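You operate a simulated robot arm through the tools that you are given. There is no shell and no other tool.

Carry out the task below with a simulated robot arm. There is one attempt and no reset: what you move stays moved.

Task
Feed the tab card's count of tabs into the bin marked spares.
Fine: stand it on the marked spot, open the tab gate, shut it after, and put the bin back in its bay. Where these are worked on the way, their far stop is far enough and under half their travel is too little: tab gate.

Only the result counts: the job must be done as asked and must still hold three seconds after the hand-in. Knocking over, shifting, dropping, spilling or breaking anything else fails it.

Robot
A 7-joint arm with a fingered hand, fixed in place. Base frame: the origin is at the foot of the arm, x ahead of it, y to its left, z up; the work surface is at about z = 800. Lengths are in mm, angles in degrees, forces in N, time in s.
With the tool pointing down near the work surface it reaches from about 100 to 680 mm from the base axis. Its first joint turns from -69.0 to 172.0 degrees. Payload 3.4 kg.
The TCP is the grasp point between the finger pads, 25 mm short of the fingertips. In the tool frame z runs along the fingers and y along their closing line. The gripper opens to 88 mm. The gripper's body begins 29 mm behind the TCP. The gripper is a hand of 5 fingers: y runs from the thumb to the fingers, the wrist lies at [-13, -97, -162] in the tool frame, and closing takes about 1.5 s.
Orientation is that of the tool frame in the base frame, as [roll, pitch, yaw] about the fixed x, y, z axes, in that order (R = Rz(yaw) Ry(pitch) Rx(roll)). With the fingers straight down and the wrist toward the robot, the tool's x, y and z point along [0, 1, 0], [1, 0, 0] and [0, 0, -1] of the base frame.

Tools
- The arm moves only by the tool play_rows. Its argument "plan" is text: rows parted by semicolons, each of 6 numbers parted by spaces: the shift along the base's x, y, z in m, then the turn, a rotation vector about the base's x, y, z in degrees. In form: x y z wx wy wz; .... A call has 1 to 20 rows; each row shifts and turns the commanded pose from where the row before left it. "hand" is the finger opening in m, from 0 to 0.088, set as the call begins (left out, the last holds). Rows are played at 5 a second. More than 50 mm and 8.6 degrees between two rows, or a gripper value outside its range, and nothing of the call is played. A pose out of reach is approached as far as the arm can. The call stops where the force on the tool passes 40 N (or 10 N more than at its start, if that is more) or the arm is blocked; 0.2 s more then pass. Each finger travels about 153 mm/s and halts on what it meets, pressing with about 32 N; the grip force reading is that of the motor and also rises with nothing between the fingers. The clock runs only during rows and for 0.2 s after the last one: add rows that do not move to give the fingers time. The reply holds the time, the measured pose of the TCP, the force on the tool along the base axes, the opening and the grip force, in the units named above and with some noise, with the torque about the TCP (base axes, N m) and any sound that the robot's microphone picked up.
- Cameras (640 x 400 px; columns grow to the right, rows downward): "scene" is fixed at [55.6, 638.7, 1523.4]; the picture's right is [-0.95, -0.30, 0.00], its down [-0.13, 0.40, -0.91] and it looks along [0.27, -0.87, -0.42] (base axes); focal length 343 px, centre (320, 200). "wrist" rides on the gripper at [59, -79, -105] in the tool frame; the picture's right is [-0.73, 0.32, -0.61], its down [-0.62, -0.68, 0.38] and it looks along [-0.29, 0.66, 0.70] (tool axes); focal length 234 px, centre (320, 200). There is no depth. A picture from a camera that has moved, and an enlarged one, comes with that camera's place and axes in the base frame and with its lens. The place of the scene camera against the robot may be out by one fixed shift of up to 18 mm in any direction.
- camera(camera): a new picture of that camera. No time passes.
- raise_lower(by): slides the trunk up (or, below 0, down) by that many mm; the arm rides with it, the base frame stays. It gives what a move gives, with no picture.
- finger_targets(index, middle, ring, little, thumb_bend, thumb_turn): sets how far each is bent, from 0 (flat) to 1 (curled in); at 0.3 the hand is open as for a grip, at 0.7 the pads meet at the TCP. One left out holds its place. A second passes; each finger stops where it meets its share of the squeeze, and holds until it gets a number again. A gripper value or a shape takes the hand back. It gives what a move gives, with no picture; readings hold the bend of each and the force on index, middle, ring, little, thumb and palm. thumb_turn goes from beside the hand (0) to across from the fingers (1), as for a grip.
- hand_shape(shape): the hand has 5 fingers and takes this shape, open, in about a second: jaw (thumb against the fingers, like two jaws); tri (thumb and two fingers); tip (a fingertip pinch); poke (one finger out to press); point (the index stretched); flat (the hand flat); cup (the hand cupped); fist (a fist). The gripper value then closes the fingers along that shape, each until it touches; the sizes above hold for jaw. It gives what a move gives, with no picture.
- close_up(camera, box): a new picture of the part [left, top, right, bottom] of that camera's present view, enlarged. No time passes.
- hand_in(): hands the job in; it is judged then, once.

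Places have to be worked out from the pictures, the camera data and where the tool is seen. Open the gripper and draw the arm clear of the work before you hand the job in, unless the task says otherwise.

The tools are called after "Emit:" as name(argument=value, ...) on one line, values as JSON. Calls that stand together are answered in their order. play_rows: Moves the arm, as the interface text tells. Its arguments: {"type":"object","properties":{"plan":{"type":"string"},"hand":{"type":"number"}},"required":["plan"]} The other tools are called the same way: raise_lower (by) slides the trunk up or down; hand_shape (shape) gives the hand a shape; finger_targets (index, middle, ring, little, thumb_bend, thumb_turn) moves the fingers one by one; camera (camera) takes a picture; close_up (camera, box) takes an enlarged picture of a part of a camera's view; hand_in () hands the job in.

At the start:

```text
time_s: 0.0
ee_pos: [434.4, -333.1, 1247.3]
tool_rot: [-180.0, -0.1, 90.1]
force: [0.6, 0.3, 0.6]
moment: [0.02, 0.06, -0.02]
opening: 87.9
grip_force: 0.0
shape: jaw
bend: [0.3, 0.3, 0.3, 0.3, 0.3, 0.98]
finger forces: [0.0, 0.0, 0.0, 0.1, 0.0, 0.0]
trunk travel left (down, up): [-700.0, 240.0]
```

scene: 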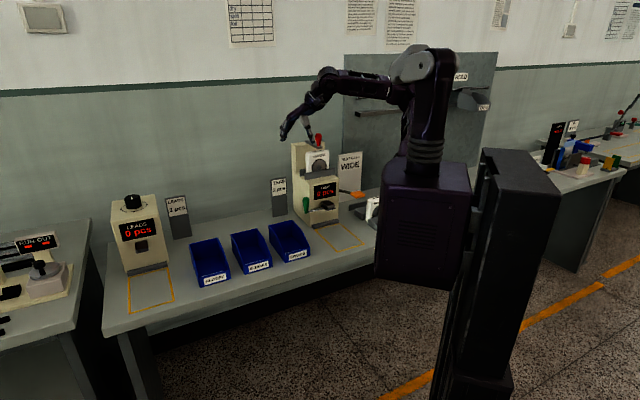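
wrist: 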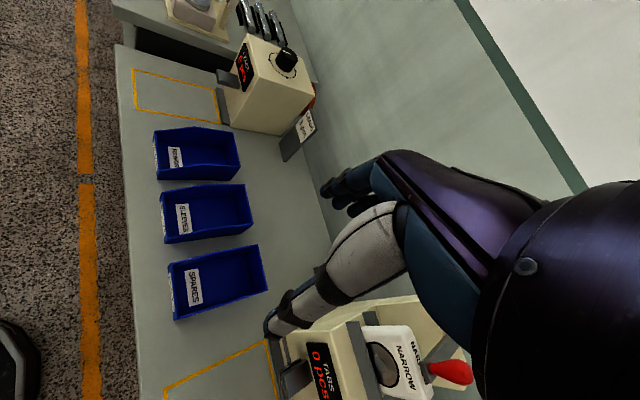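

I'll start by enlarging the parts of the scene that matter: the tab machine, its cards, and the bins.

Emit:
close_up(camera="scene", box=[260, 120, 390, 260])

Emit:
close_up(camera="scene", box=[100, 170, 330, 320])

Emit:
close_up(camera="wrist", box=[120, 220, 500, 400])

Emit:
close_up(camera="scene", box=[330, 50, 500, 230])

```text
2.86 times, centred on (325, 190) of scene
camera zoom: at [55.6, 638.7, 1523.4], right [-0.95, -0.3, 0.0], down [-0.13, 0.4, -0.91], along [0.27, -0.87, -0.42], focal length 981 px, centre (306, 229)
```

zoom: 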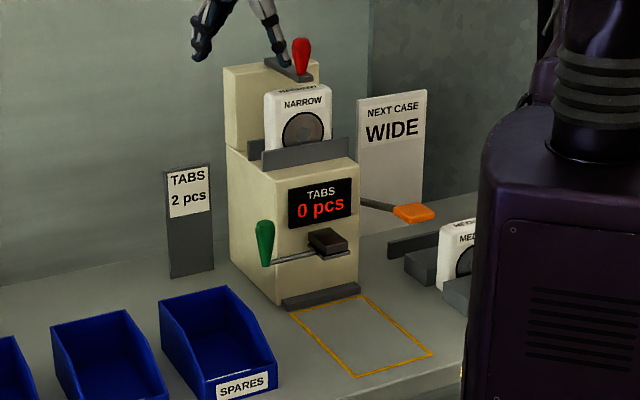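

```text
2.67 times, centred on (215, 245) of scene
camera zoom: at [55.6, 638.7, 1523.4], right [-0.95, -0.3, 0.0], down [-0.13, 0.4, -0.91], along [0.27, -0.87, -0.42], focal length 916 px, centre (600, 80)
```

zoom: 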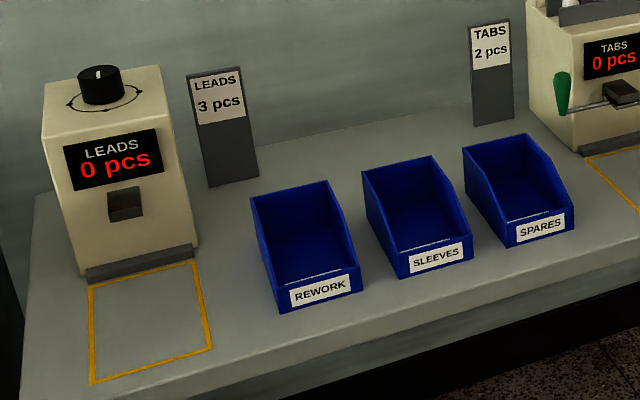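

```text
1.68 times, centred on (310, 310) of wrist
camera zoom: at [354.4, -276.2, 1352.6], right [0.32, -0.73, 0.61], down [-0.68, -0.62, -0.38], along [0.66, -0.29, -0.7], focal length 394 px, centre (337, 15)
```

zoom: 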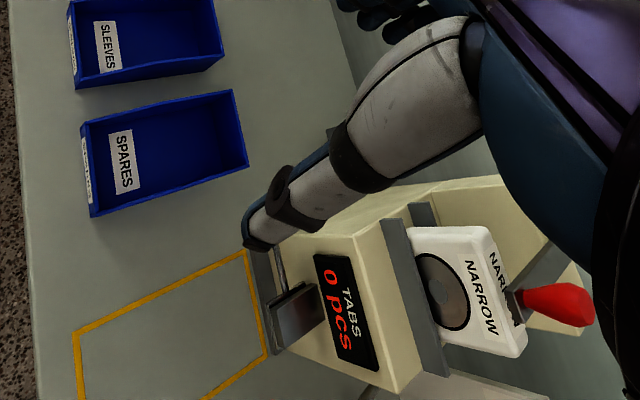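

```text
2.22 times, centred on (415, 140) of scene
camera zoom: at [55.6, 638.7, 1523.4], right [-0.95, -0.3, 0.0], down [-0.13, 0.4, -0.91], along [0.27, -0.87, -0.42], focal length 763 px, centre (109, 333)
```

zoom: 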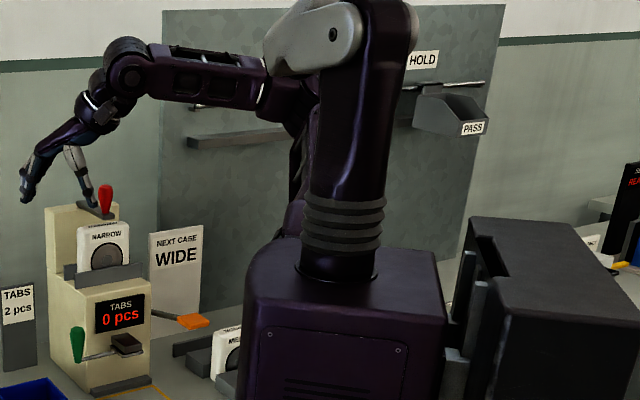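

The tab card reads 2 pcs. The marked spot looks like the yellow rectangle in front of the TABS machine, turned about 45° in the base frame. I'm turning the hand to line up with the bench and moving it to a viewpoint where I can study the machine's levers.

Emit:
play_rows(plan="-0.03 -0.015 0 0 0 -7.5; -0.03 -0.015 -0.01 0 0 -7.5; -0.03 -0.015 -0.02 0 0 -7.5; -0.03 -0.015 -0.02 0 0 -7.5; -0.03 -0.015 -0.02 0 0 -7.5; -0.03 -0.015 -0.02 0 0 -7.5; 0 0 0 0 0 0; 0 0 0 0 0 0")

Emit:
camera(camera="wrist")

Emit:
camera(camera="scene")

```text
time_s: 1.8
ee_pos: [253.3, -424.4, 1157.7]
tool_rot: [179.9, 0.0, 44.9]
force: [0.3, 0.0, 0.2]
moment: [-0.03, 0.02, 0.02]
opening: 88.0
grip_force: 0.1
shape: jaw
bend: [0.3, 0.3, 0.3, 0.3, 0.3, 0.98]
finger forces: [0.0, 0.0, 0.0, 0.0, 0.0, 0.0]
trunk travel left (down, up): [-700.0, 240.0]
```

```text
taken
camera wrist: at [239.7, -327.6, 1261.9], right [-0.29, -0.74, 0.61], down [-0.92, 0.04, -0.38], along [0.26, -0.67, -0.7], focal length 234 px, centre (320, 200)
```

wrist: 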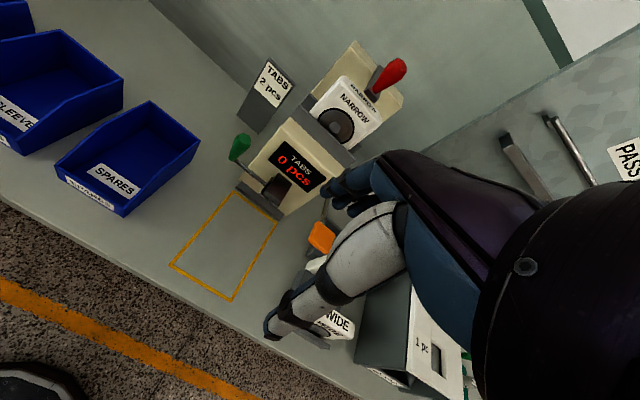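

```text
taken
```

scene: 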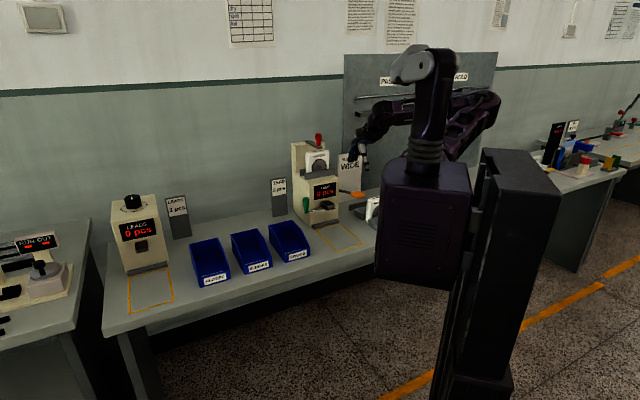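

Now I have a good view of the machine and the marked spot, so I'm enlarging it.

Emit:
close_up(camera="wrist", box=[220, 30, 420, 220])

Emit:
close_up(camera="wrist", box=[40, 80, 300, 310])

Emit:
close_up(camera="wrist", box=[250, 200, 480, 400])

```text
2.11 times, centred on (320, 125) of wrist
camera zoom: at [239.7, -327.6, 1261.9], right [-0.29, -0.74, 0.61], down [-0.92, 0.04, -0.38], along [0.26, -0.67, -0.7], focal length 493 px, centre (320, 358)
```

zoom: 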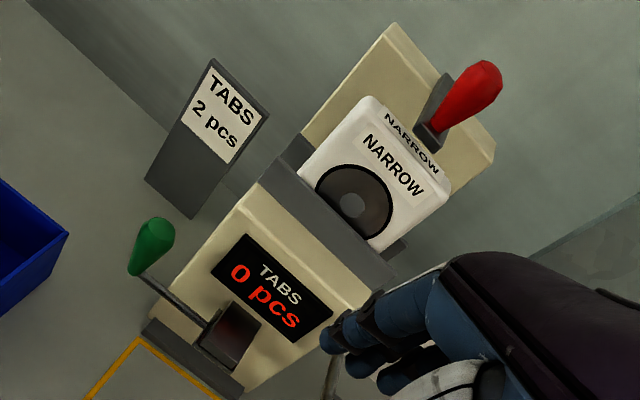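

```text
1.74 times, centred on (170, 195) of wrist
camera zoom: at [239.7, -327.6, 1261.9], right [-0.29, -0.74, 0.61], down [-0.92, 0.04, -0.38], along [0.26, -0.67, -0.7], focal length 407 px, centre (581, 209)
```

zoom: 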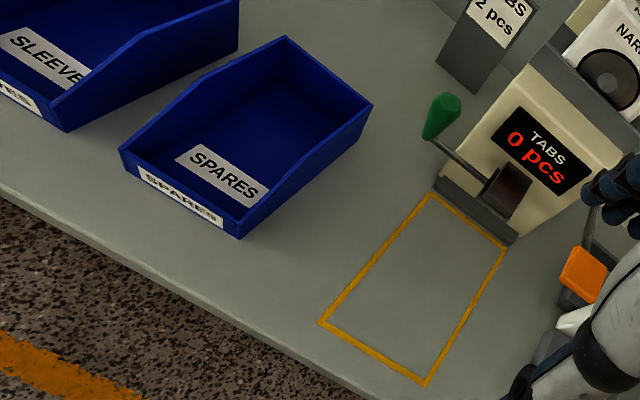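

```text
2.00 times, centred on (365, 300) of wrist
camera zoom: at [239.7, -327.6, 1261.9], right [-0.29, -0.74, 0.61], down [-0.92, 0.04, -0.38], along [0.26, -0.67, -0.7], focal length 468 px, centre (230, 0)
```

zoom: 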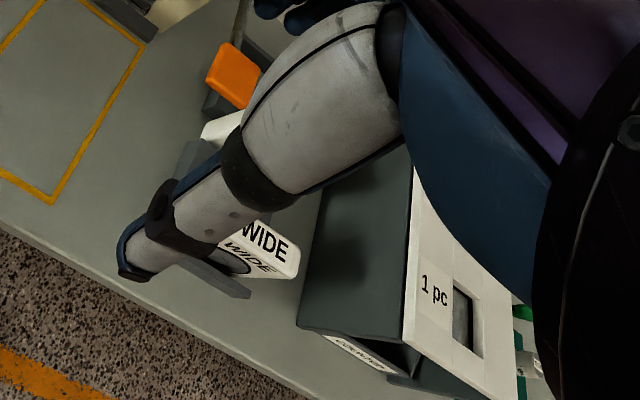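

From the wrist view, the marked spot runs over u≈-180..-60, n≈503..690, in bench axes where u=(1,1)/√2 and n=(1,-1)/√2. The green lever's rod goes to the chute, so I'm moving closer for a better look at the lever and chute.

Emit:
play_rows(plan="0.009 -0.0135 -0.026 0 0 0; 0.009 -0.0135 -0.026 0 0 0; 0.009 -0.0135 -0.026 0 0 0; 0.009 -0.0135 -0.026 0 0 0; 0 0 0 0 0 0; 0 0 0 0 0 0")

Emit:
camera(camera="wrist")

Emit:
close_up(camera="wrist", box=[140, 20, 360, 200])

```text
time_s: 3.2
ee_pos: [289.7, -478.0, 1051.6]
tool_rot: [-180.0, -0.1, 45.0]
force: [-0.3, -0.7, 0.2]
moment: [-0.01, -0.02, 0.03]
opening: 87.7
grip_force: 0.0
shape: jaw
bend: [0.3, 0.3, 0.3, 0.3, 0.3, 0.98]
finger forces: [0.1, 0.0, 0.0, 0.1, 0.1, 0.1]
trunk travel left (down, up): [-700.0, 240.0]
```

```text
taken
camera wrist: at [275.5, -381.5, 1158.1], right [-0.28, -0.74, 0.61], down [-0.92, 0.04, -0.38], along [0.26, -0.67, -0.7], focal length 234 px, centre (320, 200)
```

wrist: 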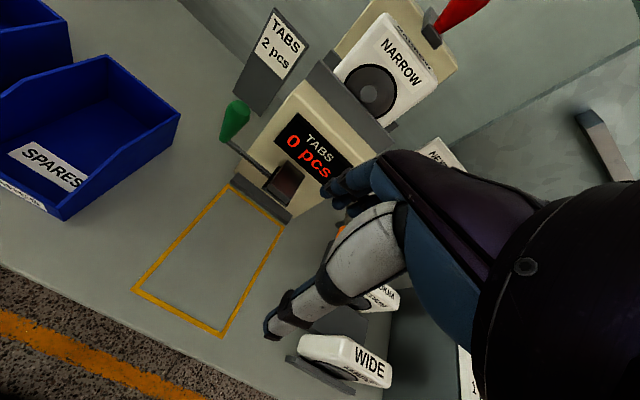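

```text
2.22 times, centred on (250, 110) of wrist
camera zoom: at [275.5, -381.5, 1158.1], right [-0.28, -0.74, 0.61], down [-0.92, 0.04, -0.38], along [0.26, -0.67, -0.7], focal length 520 px, centre (476, 400)
```

zoom: 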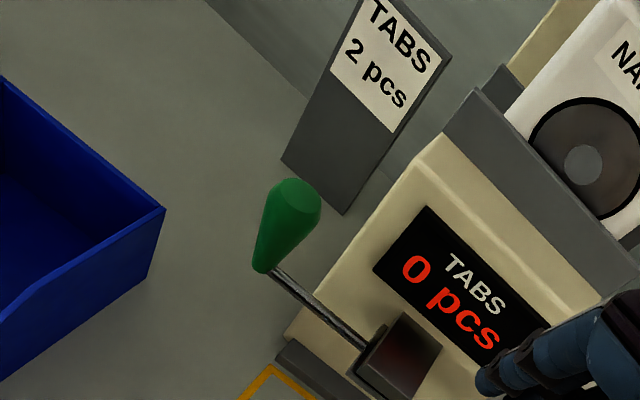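

Triangulating the two wrist views puts the green handle at about (u,n)=(-22,684), z≈900–955, with the rod running to the chute at u≈-98, z≈890. I'm enlarging further to see how it's hinged and what the orange paddle is.

Emit:
close_up(camera="scene", box=[302, 180, 350, 225])

Emit:
close_up(camera="wrist", box=[215, 90, 335, 200])

Emit:
close_up(camera="wrist", box=[0, 40, 190, 225])

```text
8.89 times, centred on (326, 202) of scene
camera zoom: at [55.6, 638.7, 1523.4], right [-0.95, -0.3, 0.0], down [-0.13, 0.4, -0.91], along [0.27, -0.87, -0.42], focal length 3053 px, centre (267, 178)
```

zoom: 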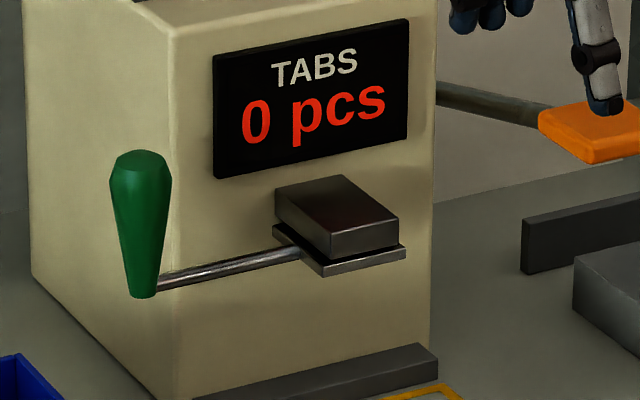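

```text
3.64 times, centred on (275, 145) of wrist
camera zoom: at [275.5, -381.5, 1158.1], right [-0.28, -0.74, 0.61], down [-0.92, 0.04, -0.38], along [0.26, -0.67, -0.7], focal length 852 px, centre (484, 400)
```

zoom: 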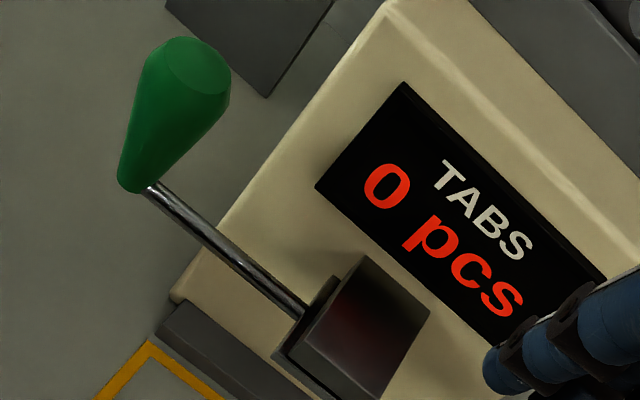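

```text
2.16 times, centred on (95, 132) of wrist
camera zoom: at [275.5, -381.5, 1158.1], right [-0.28, -0.74, 0.61], down [-0.92, 0.04, -0.38], along [0.26, -0.67, -0.7], focal length 506 px, centre (806, 346)
```

zoom: 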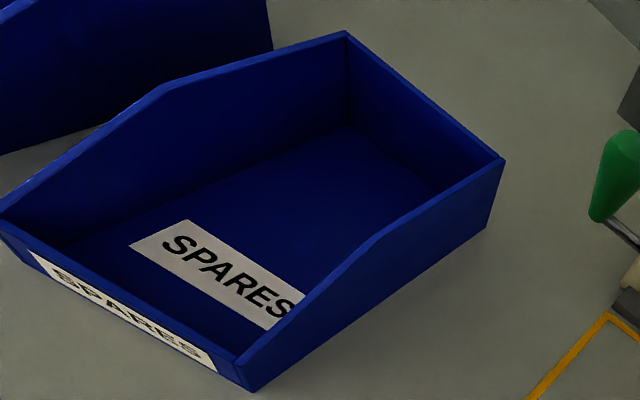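

The chute has a plate beneath it with the rod fixed to its left edge, so the gate probably slides sideways (+u). I'm checking the hand's own shape next so I can plan contact.

Emit:
close_up(camera="scene", box=[310, 90, 400, 210])

Emit:
close_up(camera="wrist", box=[240, 130, 480, 350])

```text
3.33 times, centred on (355, 150) of scene
camera zoom: at [55.6, 638.7, 1523.4], right [-0.95, -0.3, 0.0], down [-0.13, 0.4, -0.91], along [0.27, -0.87, -0.42], focal length 1145 px, centre (203, 367)
```

zoom: 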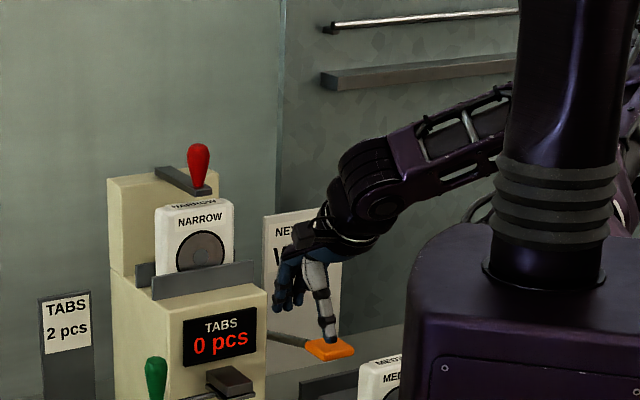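

```text
1.82 times, centred on (360, 240) of wrist
camera zoom: at [275.5, -381.5, 1158.1], right [-0.28, -0.74, 0.61], down [-0.92, 0.04, -0.38], along [0.26, -0.67, -0.7], focal length 426 px, centre (247, 127)
```

zoom: 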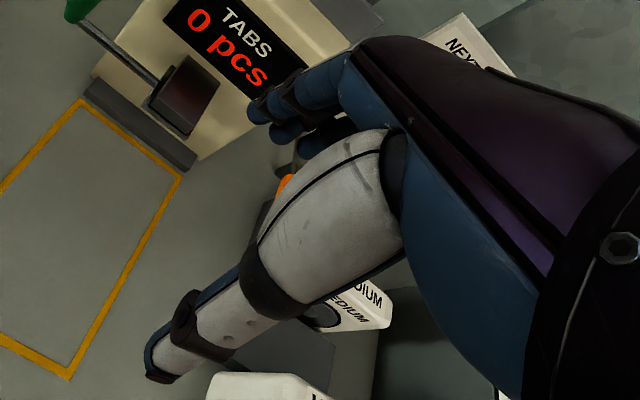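

The gate is a plate under the chute with a rod fixed to its side, which I'll test when I reach it. First I need the SPARES bin measured better, so I'm shifting along the bench to view it again.

Emit:
play_rows(plan="0.0283 0.0283 0 0 0 0; 0.0283 0.0283 0 0 0 0; 0.0283 0.0283 0 0 0 0; 0 0 0 0 0 0; 0 0 0 0 0 0")

Emit:
camera(camera="wrist")

Emit:
close_up(camera="wrist", box=[80, 60, 320, 260])

```text
time_s: 4.4
ee_pos: [374.8, -392.0, 1052.4]
tool_rot: [-179.9, -0.1, 45.0]
force: [0.1, -0.5, 1.6]
moment: [0.01, 0.02, -0.04]
opening: 87.6
grip_force: 0.1
shape: jaw
bend: [0.3, 0.3, 0.3, 0.3, 0.3, 0.98]
finger forces: [0.0, 0.1, 0.1, 0.0, 0.0, 0.0]
trunk travel left (down, up): [-700.0, 240.0]
```

```text
taken
camera wrist: at [360.0, -295.9, 1158.3], right [-0.29, -0.74, 0.61], down [-0.92, 0.04, -0.38], along [0.26, -0.67, -0.7], focal length 234 px, centre (320, 200)
```

wrist: 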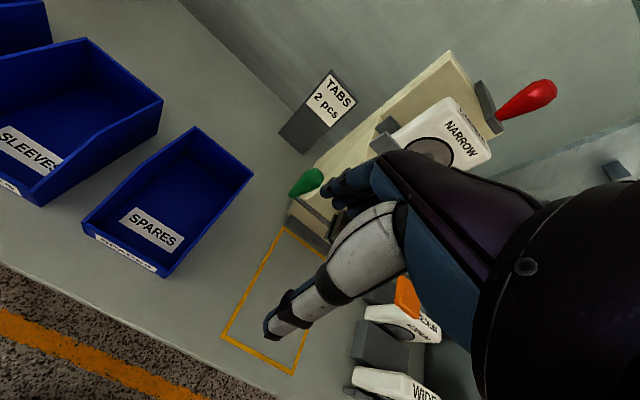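

```text
2.00 times, centred on (200, 160) of wrist
camera zoom: at [360.0, -295.9, 1158.3], right [-0.29, -0.74, 0.61], down [-0.92, 0.04, -0.38], along [0.26, -0.67, -0.7], focal length 468 px, centre (560, 280)
```

zoom: 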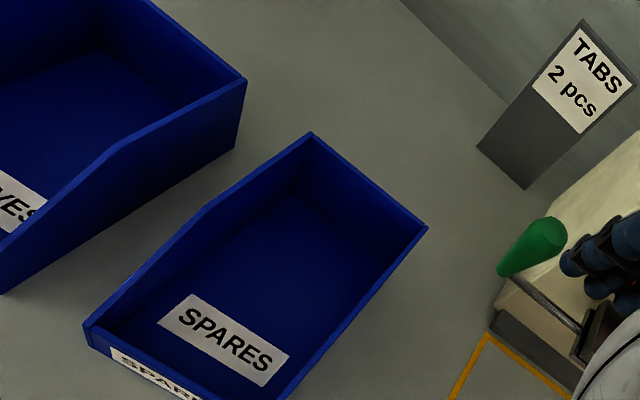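

The bin now measures u 42..139, n 528..686. Its front wall is about 33 mm high and its back wall about 72 mm, and it's square to the bench. I'll pinch the front wall with the thumb outside and the fingers inside, so I'm moving above it first.

Emit:
play_rows(plan="0.0211 0.027 0 0 0 0; 0.0211 0.027 0 0 0 0; 0.0211 0.027 0 0 0 0; 0 0 -0.038 0 0 0; 0 0 -0.038 0 0 0; 0 0 -0.038 0 0 0; 0 0 -0.038 0 0 0; 0 0 0 0 0 0; 0 0 0 0 0 0", hand=0.088)

Emit:
camera(camera="wrist")

Emit:
camera(camera="scene")

```text
time_s: 6.4
ee_pos: [438.0, -311.9, 901.3]
tool_rot: [-180.0, -0.1, 45.0]
force: [-0.3, 0.1, -1.0]
moment: [0.01, 0.0, 0.0]
opening: 87.7
grip_force: 0.0
shape: jaw
bend: [0.3, 0.3, 0.3, 0.3, 0.3, 0.98]
finger forces: [0.0, 0.0, 0.0, 0.1, 0.1, 0.0]
trunk travel left (down, up): [-700.0, 240.0]
```

```text
taken
camera wrist: at [423.8, -215.7, 1006.9], right [-0.29, -0.74, 0.61], down [-0.92, 0.04, -0.38], along [0.26, -0.67, -0.7], focal length 234 px, centre (320, 200)
```

wrist: 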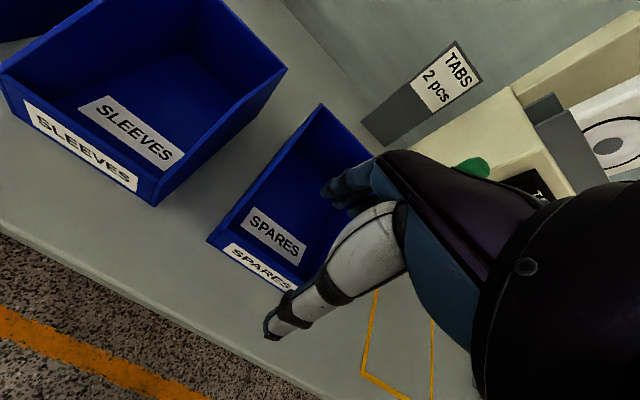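

```text
taken
```

scene: 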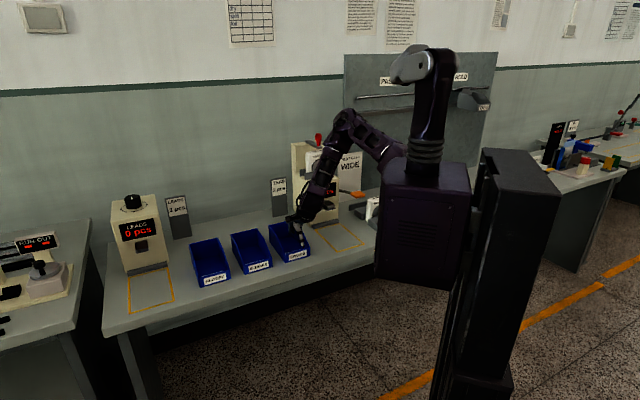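

The fingers hang over the bin. I'm checking how wide the row of fingers is against the bin's interior before I descend.

Emit:
close_up(camera="scene", box=[255, 170, 345, 275])

Emit:
close_up(camera="wrist", box=[200, 100, 420, 350])

```text
3.81 times, centred on (300, 222) of scene
camera zoom: at [55.6, 638.7, 1523.4], right [-0.95, -0.3, 0.0], down [-0.13, 0.4, -0.91], along [0.27, -0.87, -0.42], focal length 1308 px, centre (396, 114)
```

zoom: 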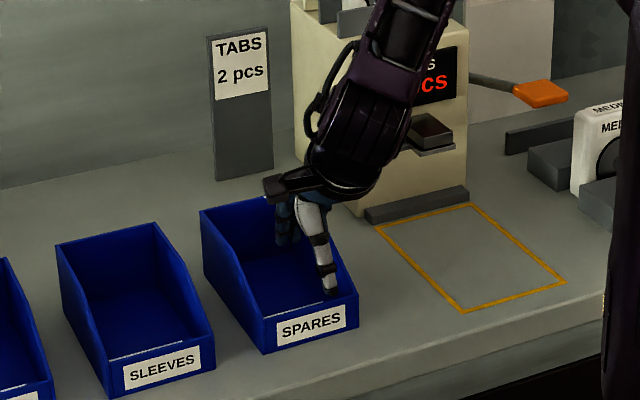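

```text
1.60 times, centred on (310, 225) of wrist
camera zoom: at [423.8, -215.7, 1006.9], right [-0.29, -0.74, 0.61], down [-0.92, 0.04, -0.38], along [0.26, -0.67, -0.7], focal length 375 px, centre (336, 160)
```

zoom: 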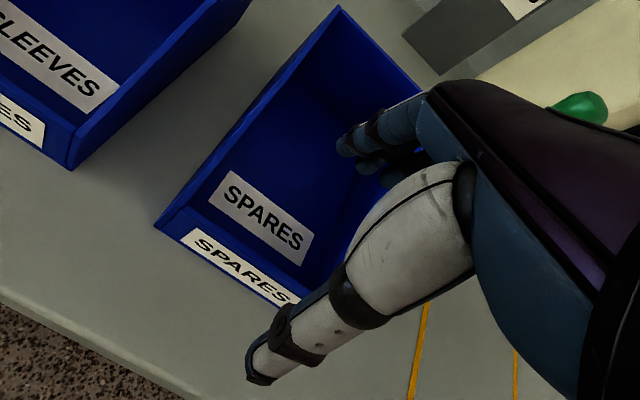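

The finger row is narrow enough to fit inside the bin. I'm descending so the fingertips sit just above the bin floor on either side of the front wall.

Emit:
play_rows(plan="0 0 -0.02 0 0 0; 0 0 -0.02 0 0 0; 0 0 -0.015 0 0 0; 0 0 -0.008 0 0 0; 0 0 -0.004 0 0 0; 0 0 0 0 0 0; 0 0 0 0 0 0")

Emit:
close_up(camera="wrist", box=[200, 100, 420, 350])

Emit:
close_up(camera="scene", box=[255, 190, 345, 275])

```text
time_s: 8.0
ee_pos: [434.3, -320.6, 878.6]
tool_rot: [180.0, 0.0, 45.0]
force: [-0.2, 0.2, -0.1]
moment: [0.02, 0.0, 0.02]
opening: 87.8
grip_force: 0.0
shape: jaw
bend: [0.3, 0.3, 0.3, 0.3, 0.3, 0.98]
finger forces: [0.0, 0.0, 0.1, 0.1, 0.1, 0.0]
out of reach, approached as far as the arm can: row 2, 3, 4, 5
trunk travel left (down, up): [-700.0, 240.0]
```

```text
1.60 times, centred on (310, 225) of wrist
camera zoom: at [418.2, -224.0, 983.9], right [-0.29, -0.74, 0.61], down [-0.92, 0.04, -0.38], along [0.26, -0.67, -0.7], focal length 375 px, centre (336, 160)
```

zoom: 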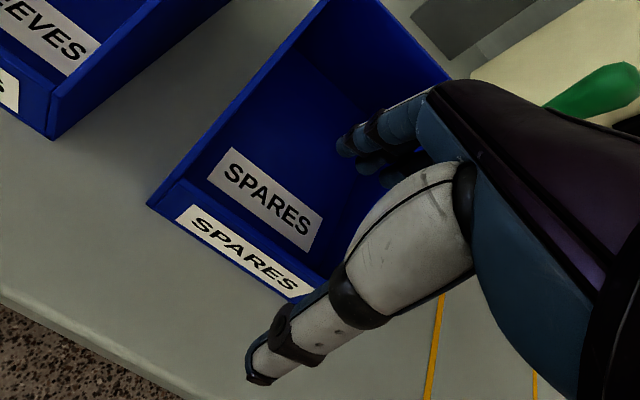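

```text
4.71 times, centred on (300, 232) of scene
camera zoom: at [55.6, 638.7, 1523.4], right [-0.95, -0.3, 0.0], down [-0.13, 0.4, -0.91], along [0.27, -0.87, -0.42], focal length 1616 px, centre (414, 47)
```

zoom: 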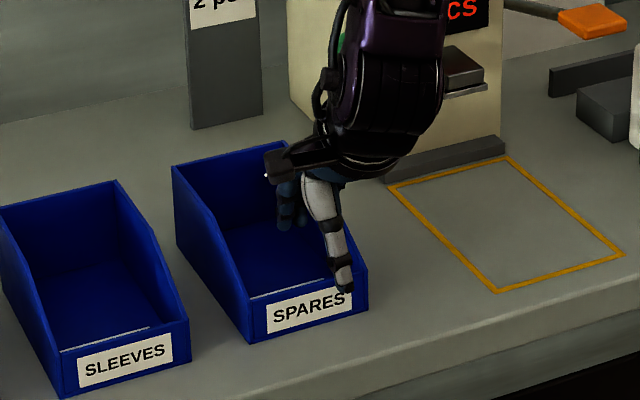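

The pose is out of reach because the shoulder sits too high. I'm raising the hand first and then lowering the trunk by the same amount.

Emit:
play_rows(plan="0 0 0.04 0 0 0; 0 0 0.04 0 0 0; 0 0 0.045 0 0 0; 0 0 0.045 0 0 0; 0 0 0.045 0 0 0; 0 0 0 0 0 0; 0 0 0 0 0 0")

```text
time_s: 9.6
ee_pos: [432.2, -321.0, 1093.3]
tool_rot: [180.0, 0.0, 45.0]
force: [0.1, 0.7, 0.0]
moment: [0.03, -0.04, 0.0]
opening: 87.9
grip_force: 0.1
shape: jaw
bend: [0.3, 0.3, 0.3, 0.3, 0.3, 0.98]
finger forces: [0.0, 0.1, 0.0, 0.0, 0.0, 0.0]
trunk travel left (down, up): [-700.0, 240.0]
```

The hand is at z≈1093 with everything clear below it, so I'm lowering the trunk by 150 mm.

Emit:
raise_lower(by=-150)

Emit:
camera(camera="scene")

```text
time_s: 11.3
ee_pos: [433.2, -318.8, 944.1]
tool_rot: [180.0, 0.0, 45.0]
force: [0.3, 0.2, -1.2]
moment: [0.03, 0.02, 0.0]
opening: 87.9
grip_force: 0.1
shape: jaw
bend: [0.3, 0.3, 0.3, 0.3, 0.3, 0.98]
finger forces: [0.0, 0.1, 0.0, 0.0, 0.0, 0.0]
trunk travel left (down, up): [-550.0, 390.0]
```

```text
taken
```

scene: 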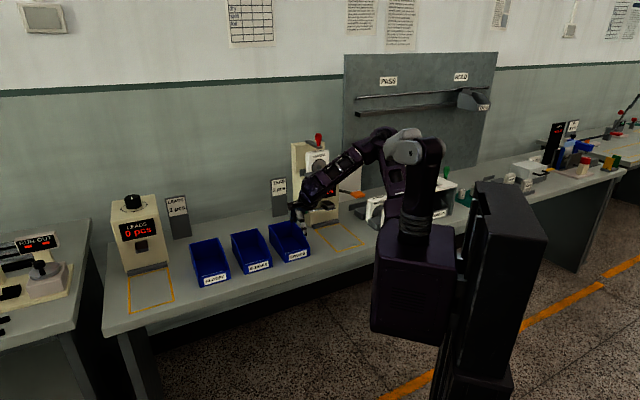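

The trunk is lower and everything is clear. I'm aligning over the front wall's centre and descending again.

Emit:
play_rows(plan="0.0055 0.0081 -0.03 0 0 0; 0 0 -0.03 0 0 0; 0 0 -0.02 0 0 0; 0 0 -0.015 0 0 0; 0 0 -0.01 0 0 0; 0 0 -0.005 0 0 0; 0 0 0 0 0 0; 0 0 0 0 0 0")

Emit:
camera(camera="wrist")

Emit:
close_up(camera="scene", box=[255, 190, 345, 275])

```text
time_s: 13.2
ee_pos: [438.8, -312.7, 833.1]
tool_rot: [-180.0, 0.0, 45.0]
force: [0.7, -0.4, 0.0]
moment: [0.0, 0.01, 0.0]
opening: 87.8
grip_force: 0.1
shape: jaw
bend: [0.3, 0.3, 0.3, 0.3, 0.3, 0.98]
finger forces: [0.0, 0.1, 0.0, 0.0, 0.1, 0.0]
trunk travel left (down, up): [-550.0, 390.0]
```

```text
taken
camera wrist: at [423.6, -216.0, 939.1], right [-0.29, -0.74, 0.61], down [-0.92, 0.04, -0.38], along [0.26, -0.67, -0.7], focal length 234 px, centre (320, 200)
```

wrist: 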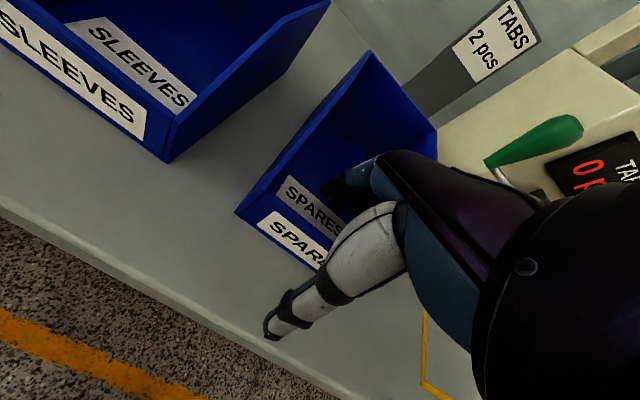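

```text
4.71 times, centred on (300, 232) of scene
camera zoom: at [55.6, 638.7, 1523.4], right [-0.95, -0.3, 0.0], down [-0.13, 0.4, -0.91], along [0.27, -0.87, -0.42], focal length 1616 px, centre (414, 47)
```

zoom: 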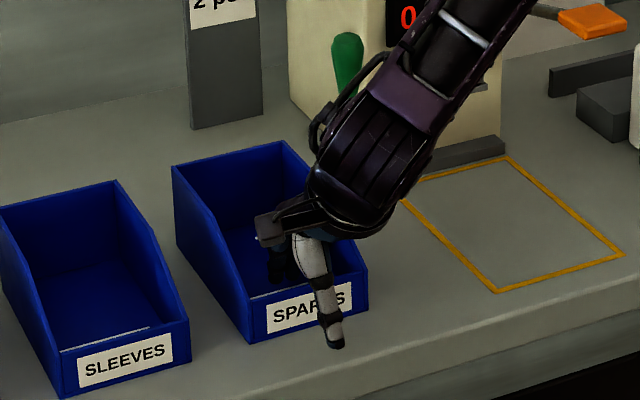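

The thumb is outside the front wall and the fingers are inside, so I'm closing the hand.

Emit:
play_rows(plan="0 0 0 0 0 0; 0 0 0 0 0 0; 0 0 0 0 0 0; 0 0 0 0 0 0; 0 0 0 0 0 0; 0 0 0 0 0 0; 0 0 0 0 0 0; 0 0 0 0 0 0; 0 0 0 0 0 0; 0 0 0 0 0 0", hand=0.0)

Emit:
camera(camera="wrist")

Emit:
close_up(camera="scene", box=[255, 190, 345, 275])

```text
time_s: 15.3
ee_pos: [439.1, -312.7, 833.9]
tool_rot: [-180.0, 0.0, 45.0]
force: [-0.3, -0.6, -0.1]
moment: [0.0, -0.04, 0.02]
opening: 0.2
grip_force: 31.8
shape: jaw
bend: [0.7, 0.7, 0.7, 0.7, 0.72, 1.0]
finger forces: [17.8, 7.6, 2.8, 0.4, 28.4, 0.1]
trunk travel left (down, up): [-550.0, 390.0]
```

```text
taken
camera wrist: at [423.6, -216.0, 939.2], right [-0.29, -0.74, 0.61], down [-0.92, 0.04, -0.38], along [0.26, -0.67, -0.7], focal length 234 px, centre (320, 200)
```

wrist: 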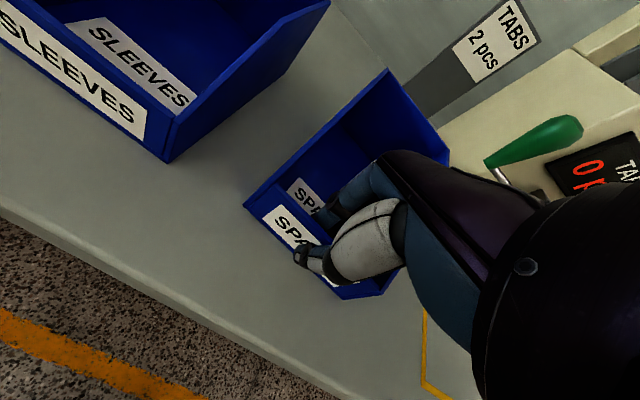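

```text
4.71 times, centred on (300, 232) of scene
camera zoom: at [55.6, 638.7, 1523.4], right [-0.95, -0.3, 0.0], down [-0.13, 0.4, -0.91], along [0.27, -0.87, -0.42], focal length 1616 px, centre (414, 47)
```

zoom: 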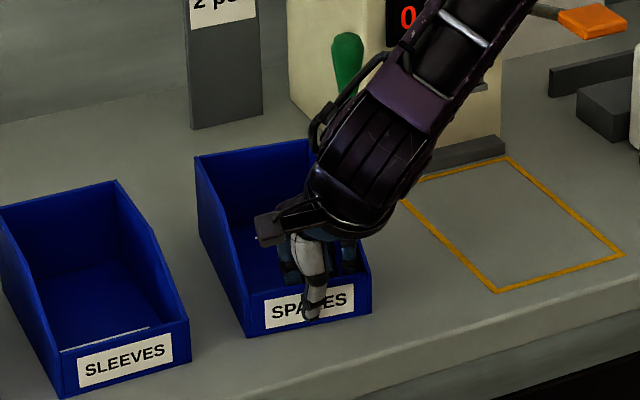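

The grip closed and turned the bin about 6° clockwise. I'm lifting a little to test whether the wall is actually held.

Emit:
play_rows(plan="0 0 0.005 0 0 0; 0 0 0.005 0 0 0; 0 0 0 0 0 0; 0 0 0 0 0 0")

Emit:
camera(camera="wrist")

Emit:
close_up(camera="scene", box=[255, 190, 345, 275])

```text
time_s: 16.4
ee_pos: [437.4, -313.4, 844.6]
tool_rot: [-179.9, 0.0, 45.0]
force: [0.3, -0.3, 0.1]
moment: [0.05, 0.02, 0.06]
opening: 0.0
grip_force: 31.5
shape: jaw
bend: [0.7, 0.7, 0.7, 0.7, 0.73, 1.0]
finger forces: [18.4, 7.3, 2.6, 0.1, 28.7, 0.0]
trunk travel left (down, up): [-550.0, 390.0]
```

```text
taken
camera wrist: at [423.6, -216.0, 949.5], right [-0.29, -0.74, 0.61], down [-0.92, 0.04, -0.38], along [0.26, -0.67, -0.7], focal length 234 px, centre (320, 200)
```

wrist: 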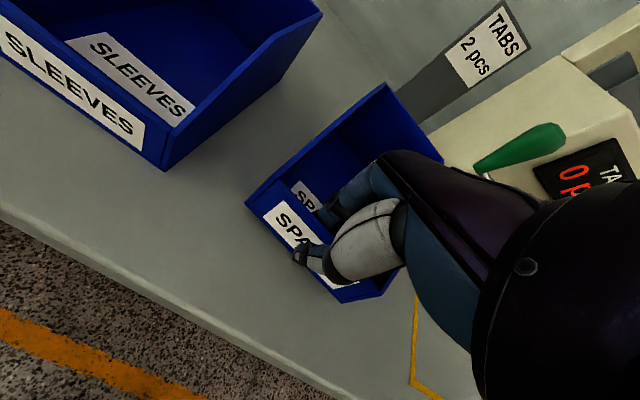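

```text
4.71 times, centred on (300, 232) of scene
camera zoom: at [55.6, 638.7, 1523.4], right [-0.95, -0.3, 0.0], down [-0.13, 0.4, -0.91], along [0.27, -0.87, -0.42], focal length 1616 px, centre (414, 47)
```

zoom: 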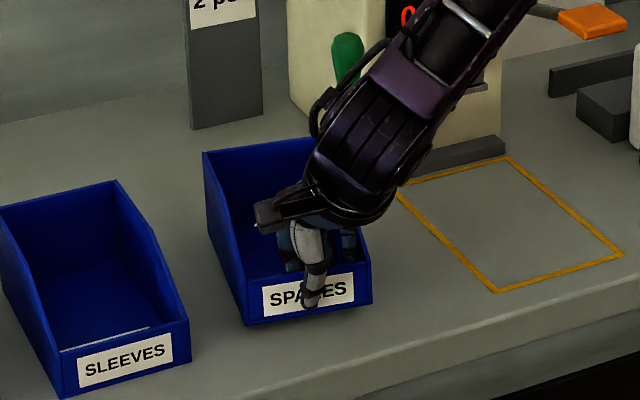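

The bin follows the hand. I'm lowering it to just skim the bench, drawing it back 15 mm so it stays clear of the gate rod, then sliding it along the bench to the spot.

Emit:
play_rows(plan="0 0 -0.007 0 0 0; -0.0053 0.0053 0 0 0 0; -0.0053 0.0053 0 0 0 0; -0.012 -0.012 0 0 0 0; -0.018 -0.018 0 0 0 0; -0.0203 -0.0203 0 0 0 0; -0.0203 -0.0203 0 0 0 0; -0.0203 -0.0203 0 0 0 0; -0.0203 -0.0203 0 0 0 0; -0.018 -0.018 0 0 0 0; -0.012 -0.012 0 0 0 0; -0.0069 -0.0069 0 0 0 0; 0 0 0 0 0 0; 0 0 0 0 0 0")

Emit:
camera(camera="wrist")

Emit:
camera(camera="scene")

```text
time_s: 17.9
ee_pos: [360.8, -362.8, 831.9]
tool_rot: [-179.5, 0.9, 45.4]
force: [-5.6, 0.0, 16.6]
moment: [0.03, 0.04, 0.06]
opening: 0.0
grip_force: 32.1
shape: jaw
bend: [0.7, 0.7, 0.7, 0.7, 0.74, 1.0]
finger forces: [20.3, 8.3, 2.7, 0.1, 34.0, 0.1]
trunk travel left (down, up): [-550.0, 390.0]
stopped in row 7: the force on the tool passed its limit at 58 N (the readings are from after the stop); the commanded pose is now the measured one
```

```text
taken
camera wrist: at [347.2, -265.8, 936.0], right [-0.27, -0.74, 0.62], down [-0.93, 0.03, -0.37], along [0.25, -0.67, -0.7], focal length 234 px, centre (320, 200)
```

wrist: 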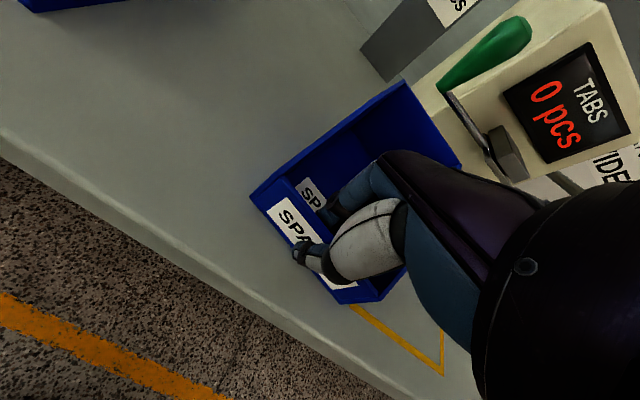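

```text
taken
```

scene: 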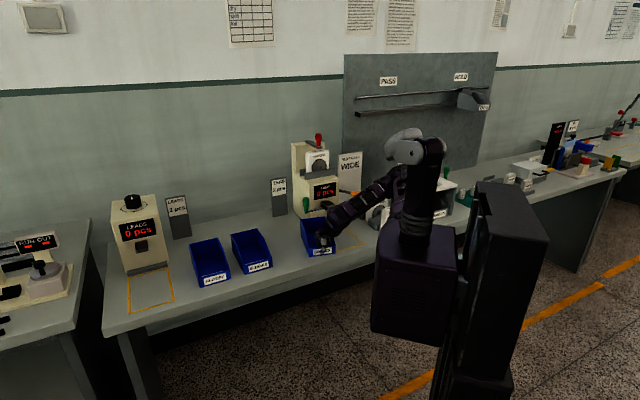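

The call stopped because the bin was being pressed onto the bench: z dipped to about 832. I'm raising it 6 mm and carrying on more slowly.

Emit:
play_rows(plan="0 0 0.004 0 0 0; 0 0 0.004 0 0 0; 0 0 0 0 0 0")

```text
time_s: 18.7
ee_pos: [361.6, -364.2, 835.8]
tool_rot: [-179.2, 1.0, 45.3]
force: [0.3, 0.0, 0.0]
moment: [-0.01, -0.08, 0.06]
opening: 0.1
grip_force: 32.6
shape: jaw
bend: [0.7, 0.7, 0.7, 0.7, 0.74, 1.0]
finger forces: [20.3, 6.7, 2.5, 0.1, 29.9, 0.0]
trunk travel left (down, up): [-550.0, 390.0]
```

No contact force now. I'm levelling out the small tilt, lifting another 3 mm, and continuing toward the spot.

Emit:
play_rows(plan="0 0 0.003 0.14 -1.27 0; -0.0106 -0.0106 0 0 0 0; -0.0141 -0.0141 0 0 0 0; -0.0141 -0.0141 0 0 0 0; -0.0141 -0.0141 0 0 0 0; -0.0141 -0.0141 0 0 0 0; -0.0106 -0.0106 0 0 0 0; -0.0064 -0.0064 0 0 0 0; 0 0 0 0 0 0; 0 0 0 0 0 0")

Emit:
camera(camera="wrist")

Emit:
close_up(camera="scene", box=[265, 160, 385, 270])

```text
time_s: 20.9
ee_pos: [278.5, -447.6, 840.1]
tool_rot: [179.9, 0.0, 45.2]
force: [0.1, 0.1, -0.1]
moment: [-0.02, -0.05, 0.04]
opening: 0.1
grip_force: 32.3
shape: jaw
bend: [0.7, 0.7, 0.7, 0.7, 0.74, 1.0]
finger forces: [20.5, 6.2, 2.3, 0.0, 28.8, 0.0]
trunk travel left (down, up): [-550.0, 390.0]
```

```text
taken
camera wrist: at [262.1, -351.6, 944.9], right [-0.28, -0.74, 0.61], down [-0.92, 0.03, -0.38], along [0.26, -0.67, -0.69], focal length 234 px, centre (320, 200)
```

wrist: 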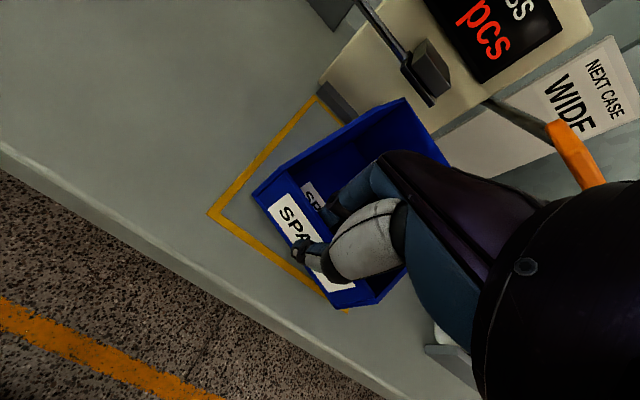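

```text
3.64 times, centred on (325, 215) of scene
camera zoom: at [55.6, 638.7, 1523.4], right [-0.95, -0.3, 0.0], down [-0.13, 0.4, -0.91], along [0.27, -0.87, -0.42], focal length 1249 px, centre (302, 146)
```

zoom: 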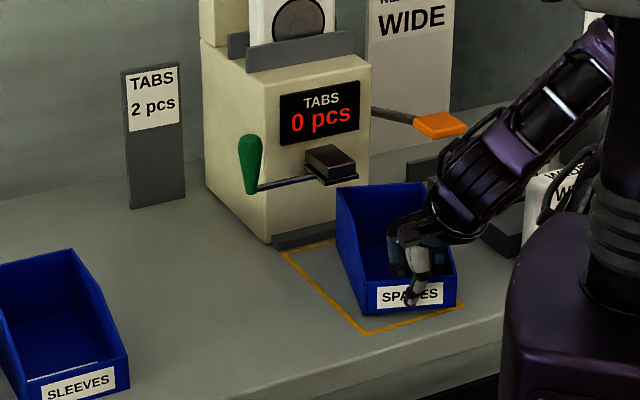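

The bin is over the spot but turned about 13° clockwise in the grip. I'm rotating the hand back to square it up and then re-checking.

Emit:
play_rows(plan="0 0 0 0 0 4; 0 0 0 0 0 5; 0 0 0 0 0 4; 0 0 0 0 0 0; 0 0 0 0 0 0")

Emit:
camera(camera="wrist")

Emit:
close_up(camera="scene", box=[265, 160, 385, 270])

```text
time_s: 22.1
ee_pos: [278.6, -447.5, 839.1]
tool_rot: [179.8, 0.0, 58.4]
force: [0.0, 0.1, -0.1]
moment: [-0.04, -0.01, -0.06]
opening: 0.0
grip_force: 32.1
shape: jaw
bend: [0.7, 0.7, 0.7, 0.7, 0.74, 0.99]
finger forces: [22.2, 4.4, 0.2, 0.0, 26.8, 0.0]
trunk travel left (down, up): [-550.0, 390.0]
```

```text
taken
camera wrist: at [240.4, -357.6, 944.9], right [-0.11, -0.79, 0.61], down [-0.91, -0.17, -0.38], along [0.41, -0.59, -0.69], focal length 234 px, centre (320, 200)
```

wrist: 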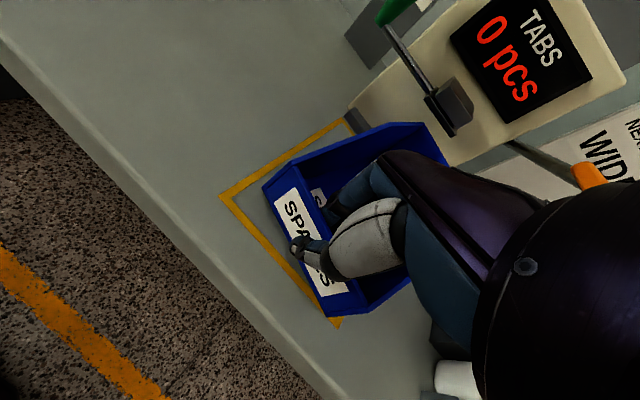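

```text
3.64 times, centred on (325, 215) of scene
camera zoom: at [55.6, 638.7, 1523.4], right [-0.95, -0.3, 0.0], down [-0.13, 0.4, -0.91], along [0.27, -0.87, -0.42], focal length 1249 px, centre (302, 146)
```

zoom: 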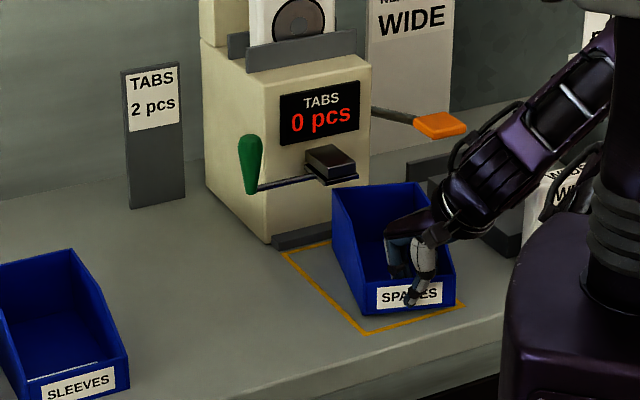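

The bin pivots in the pinch: thumb and index alone can't turn it. I'm setting it down and releasing, then squaring it by pushing the front wall flat with the finger row.

Emit:
play_rows(plan="0 0 -0.003 0 0 0; 0 0 -0.002 0 0 0; 0 0 0 0 0 0")

Emit:
play_rows(plan="0 0 0 0 0 0; 0 0 0 0 0 0; 0 0 0 0 0 0; 0 0 0 0 0 0; 0 0 0 0 0 0; 0 0 0 0 0 0; 0 0 0 0 0 0; 0 0 0 0 0 0", hand=0.088)

Emit:
camera(camera="wrist")

Emit:
close_up(camera="scene", box=[265, 160, 385, 270])

```text
time_s: 22.9
ee_pos: [277.0, -448.2, 835.4]
tool_rot: [179.9, -0.1, 58.3]
force: [0.1, -0.7, 0.1]
moment: [-0.07, -0.05, -0.04]
opening: 0.0
grip_force: 32.1
shape: jaw
bend: [0.7, 0.7, 0.7, 0.7, 0.74, 0.99]
finger forces: [22.2, 4.6, 0.2, 0.0, 27.0, 0.1]
trunk travel left (down, up): [-550.0, 390.0]
```

```text
time_s: 24.7
ee_pos: [277.8, -448.2, 835.8]
tool_rot: [179.9, -0.1, 58.3]
force: [0.9, 0.5, -0.8]
moment: [0.0, -0.02, 0.01]
opening: 87.6
grip_force: 0.0
shape: jaw
bend: [0.3, 0.3, 0.3, 0.3, 0.3, 0.98]
finger forces: [0.0, 0.0, 0.0, 0.0, 0.1, 0.0]
trunk travel left (down, up): [-550.0, 390.0]
```

```text
taken
camera wrist: at [240.6, -357.4, 939.9], right [-0.11, -0.79, 0.61], down [-0.91, -0.17, -0.38], along [0.41, -0.59, -0.69], focal length 234 px, centre (320, 200)
```

wrist: 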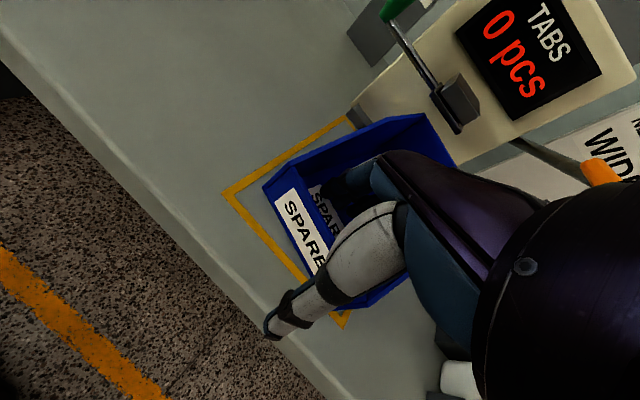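

```text
3.64 times, centred on (325, 215) of scene
camera zoom: at [55.6, 638.7, 1523.4], right [-0.95, -0.3, 0.0], down [-0.13, 0.4, -0.91], along [0.27, -0.87, -0.42], focal length 1249 px, centre (302, 146)
```

zoom: 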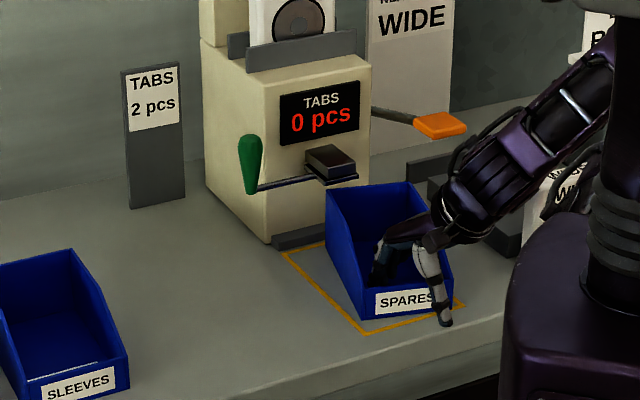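

Released. I'm lifting straight up out of the bin and looking at how it stands.

Emit:
play_rows(plan="0 0 0.02 0 0 0; 0 0 0.035 0 0 0; 0 0 0.04 0 0 -4; -0.01 0.01 0.04 0 0 -4; -0.01 0.01 0.04 0 0 -5; -0.01 0.01 0.03 0 0 0; 0 0 0 0 0 0; 0 0 0 0 0 0")

Emit:
camera(camera="wrist")

Emit:
close_up(camera="scene", box=[265, 160, 385, 270])

```text
time_s: 26.5
ee_pos: [248.6, -419.0, 1041.1]
tool_rot: [179.8, 0.0, 45.3]
force: [-0.1, 0.0, -0.6]
moment: [-0.01, 0.01, -0.03]
opening: 87.6
grip_force: 0.0
shape: jaw
bend: [0.3, 0.3, 0.3, 0.3, 0.3, 0.98]
finger forces: [0.2, 0.0, 0.0, 0.0, 0.0, 0.1]
trunk travel left (down, up): [-550.0, 390.0]
```

```text
taken
camera wrist: at [232.6, -321.6, 1144.8], right [-0.28, -0.74, 0.61], down [-0.92, 0.03, -0.38], along [0.26, -0.67, -0.69], focal length 234 px, centre (320, 200)
```

wrist: 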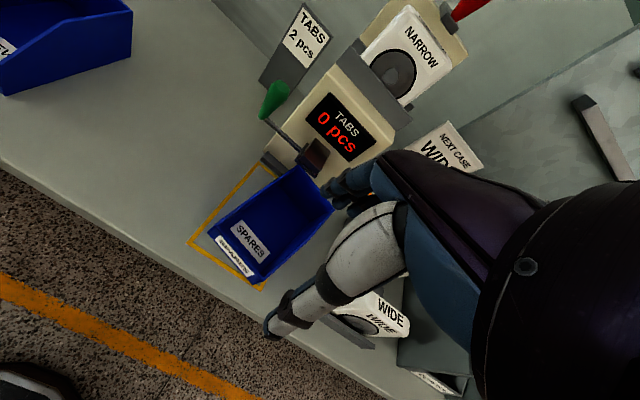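

```text
3.64 times, centred on (325, 215) of scene
camera zoom: at [55.6, 638.7, 1523.4], right [-0.95, -0.3, 0.0], down [-0.13, 0.4, -0.91], along [0.27, -0.87, -0.42], focal length 1249 px, centre (302, 146)
```

zoom: 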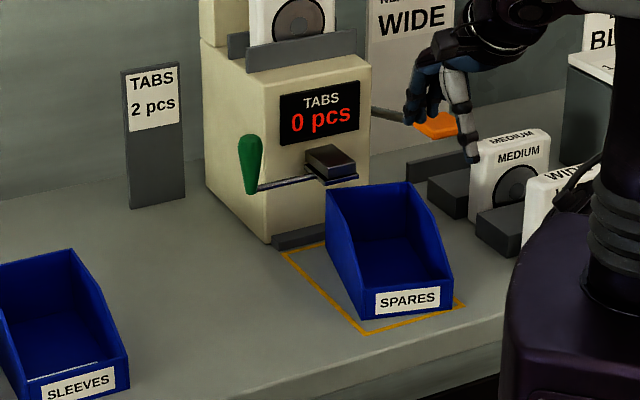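

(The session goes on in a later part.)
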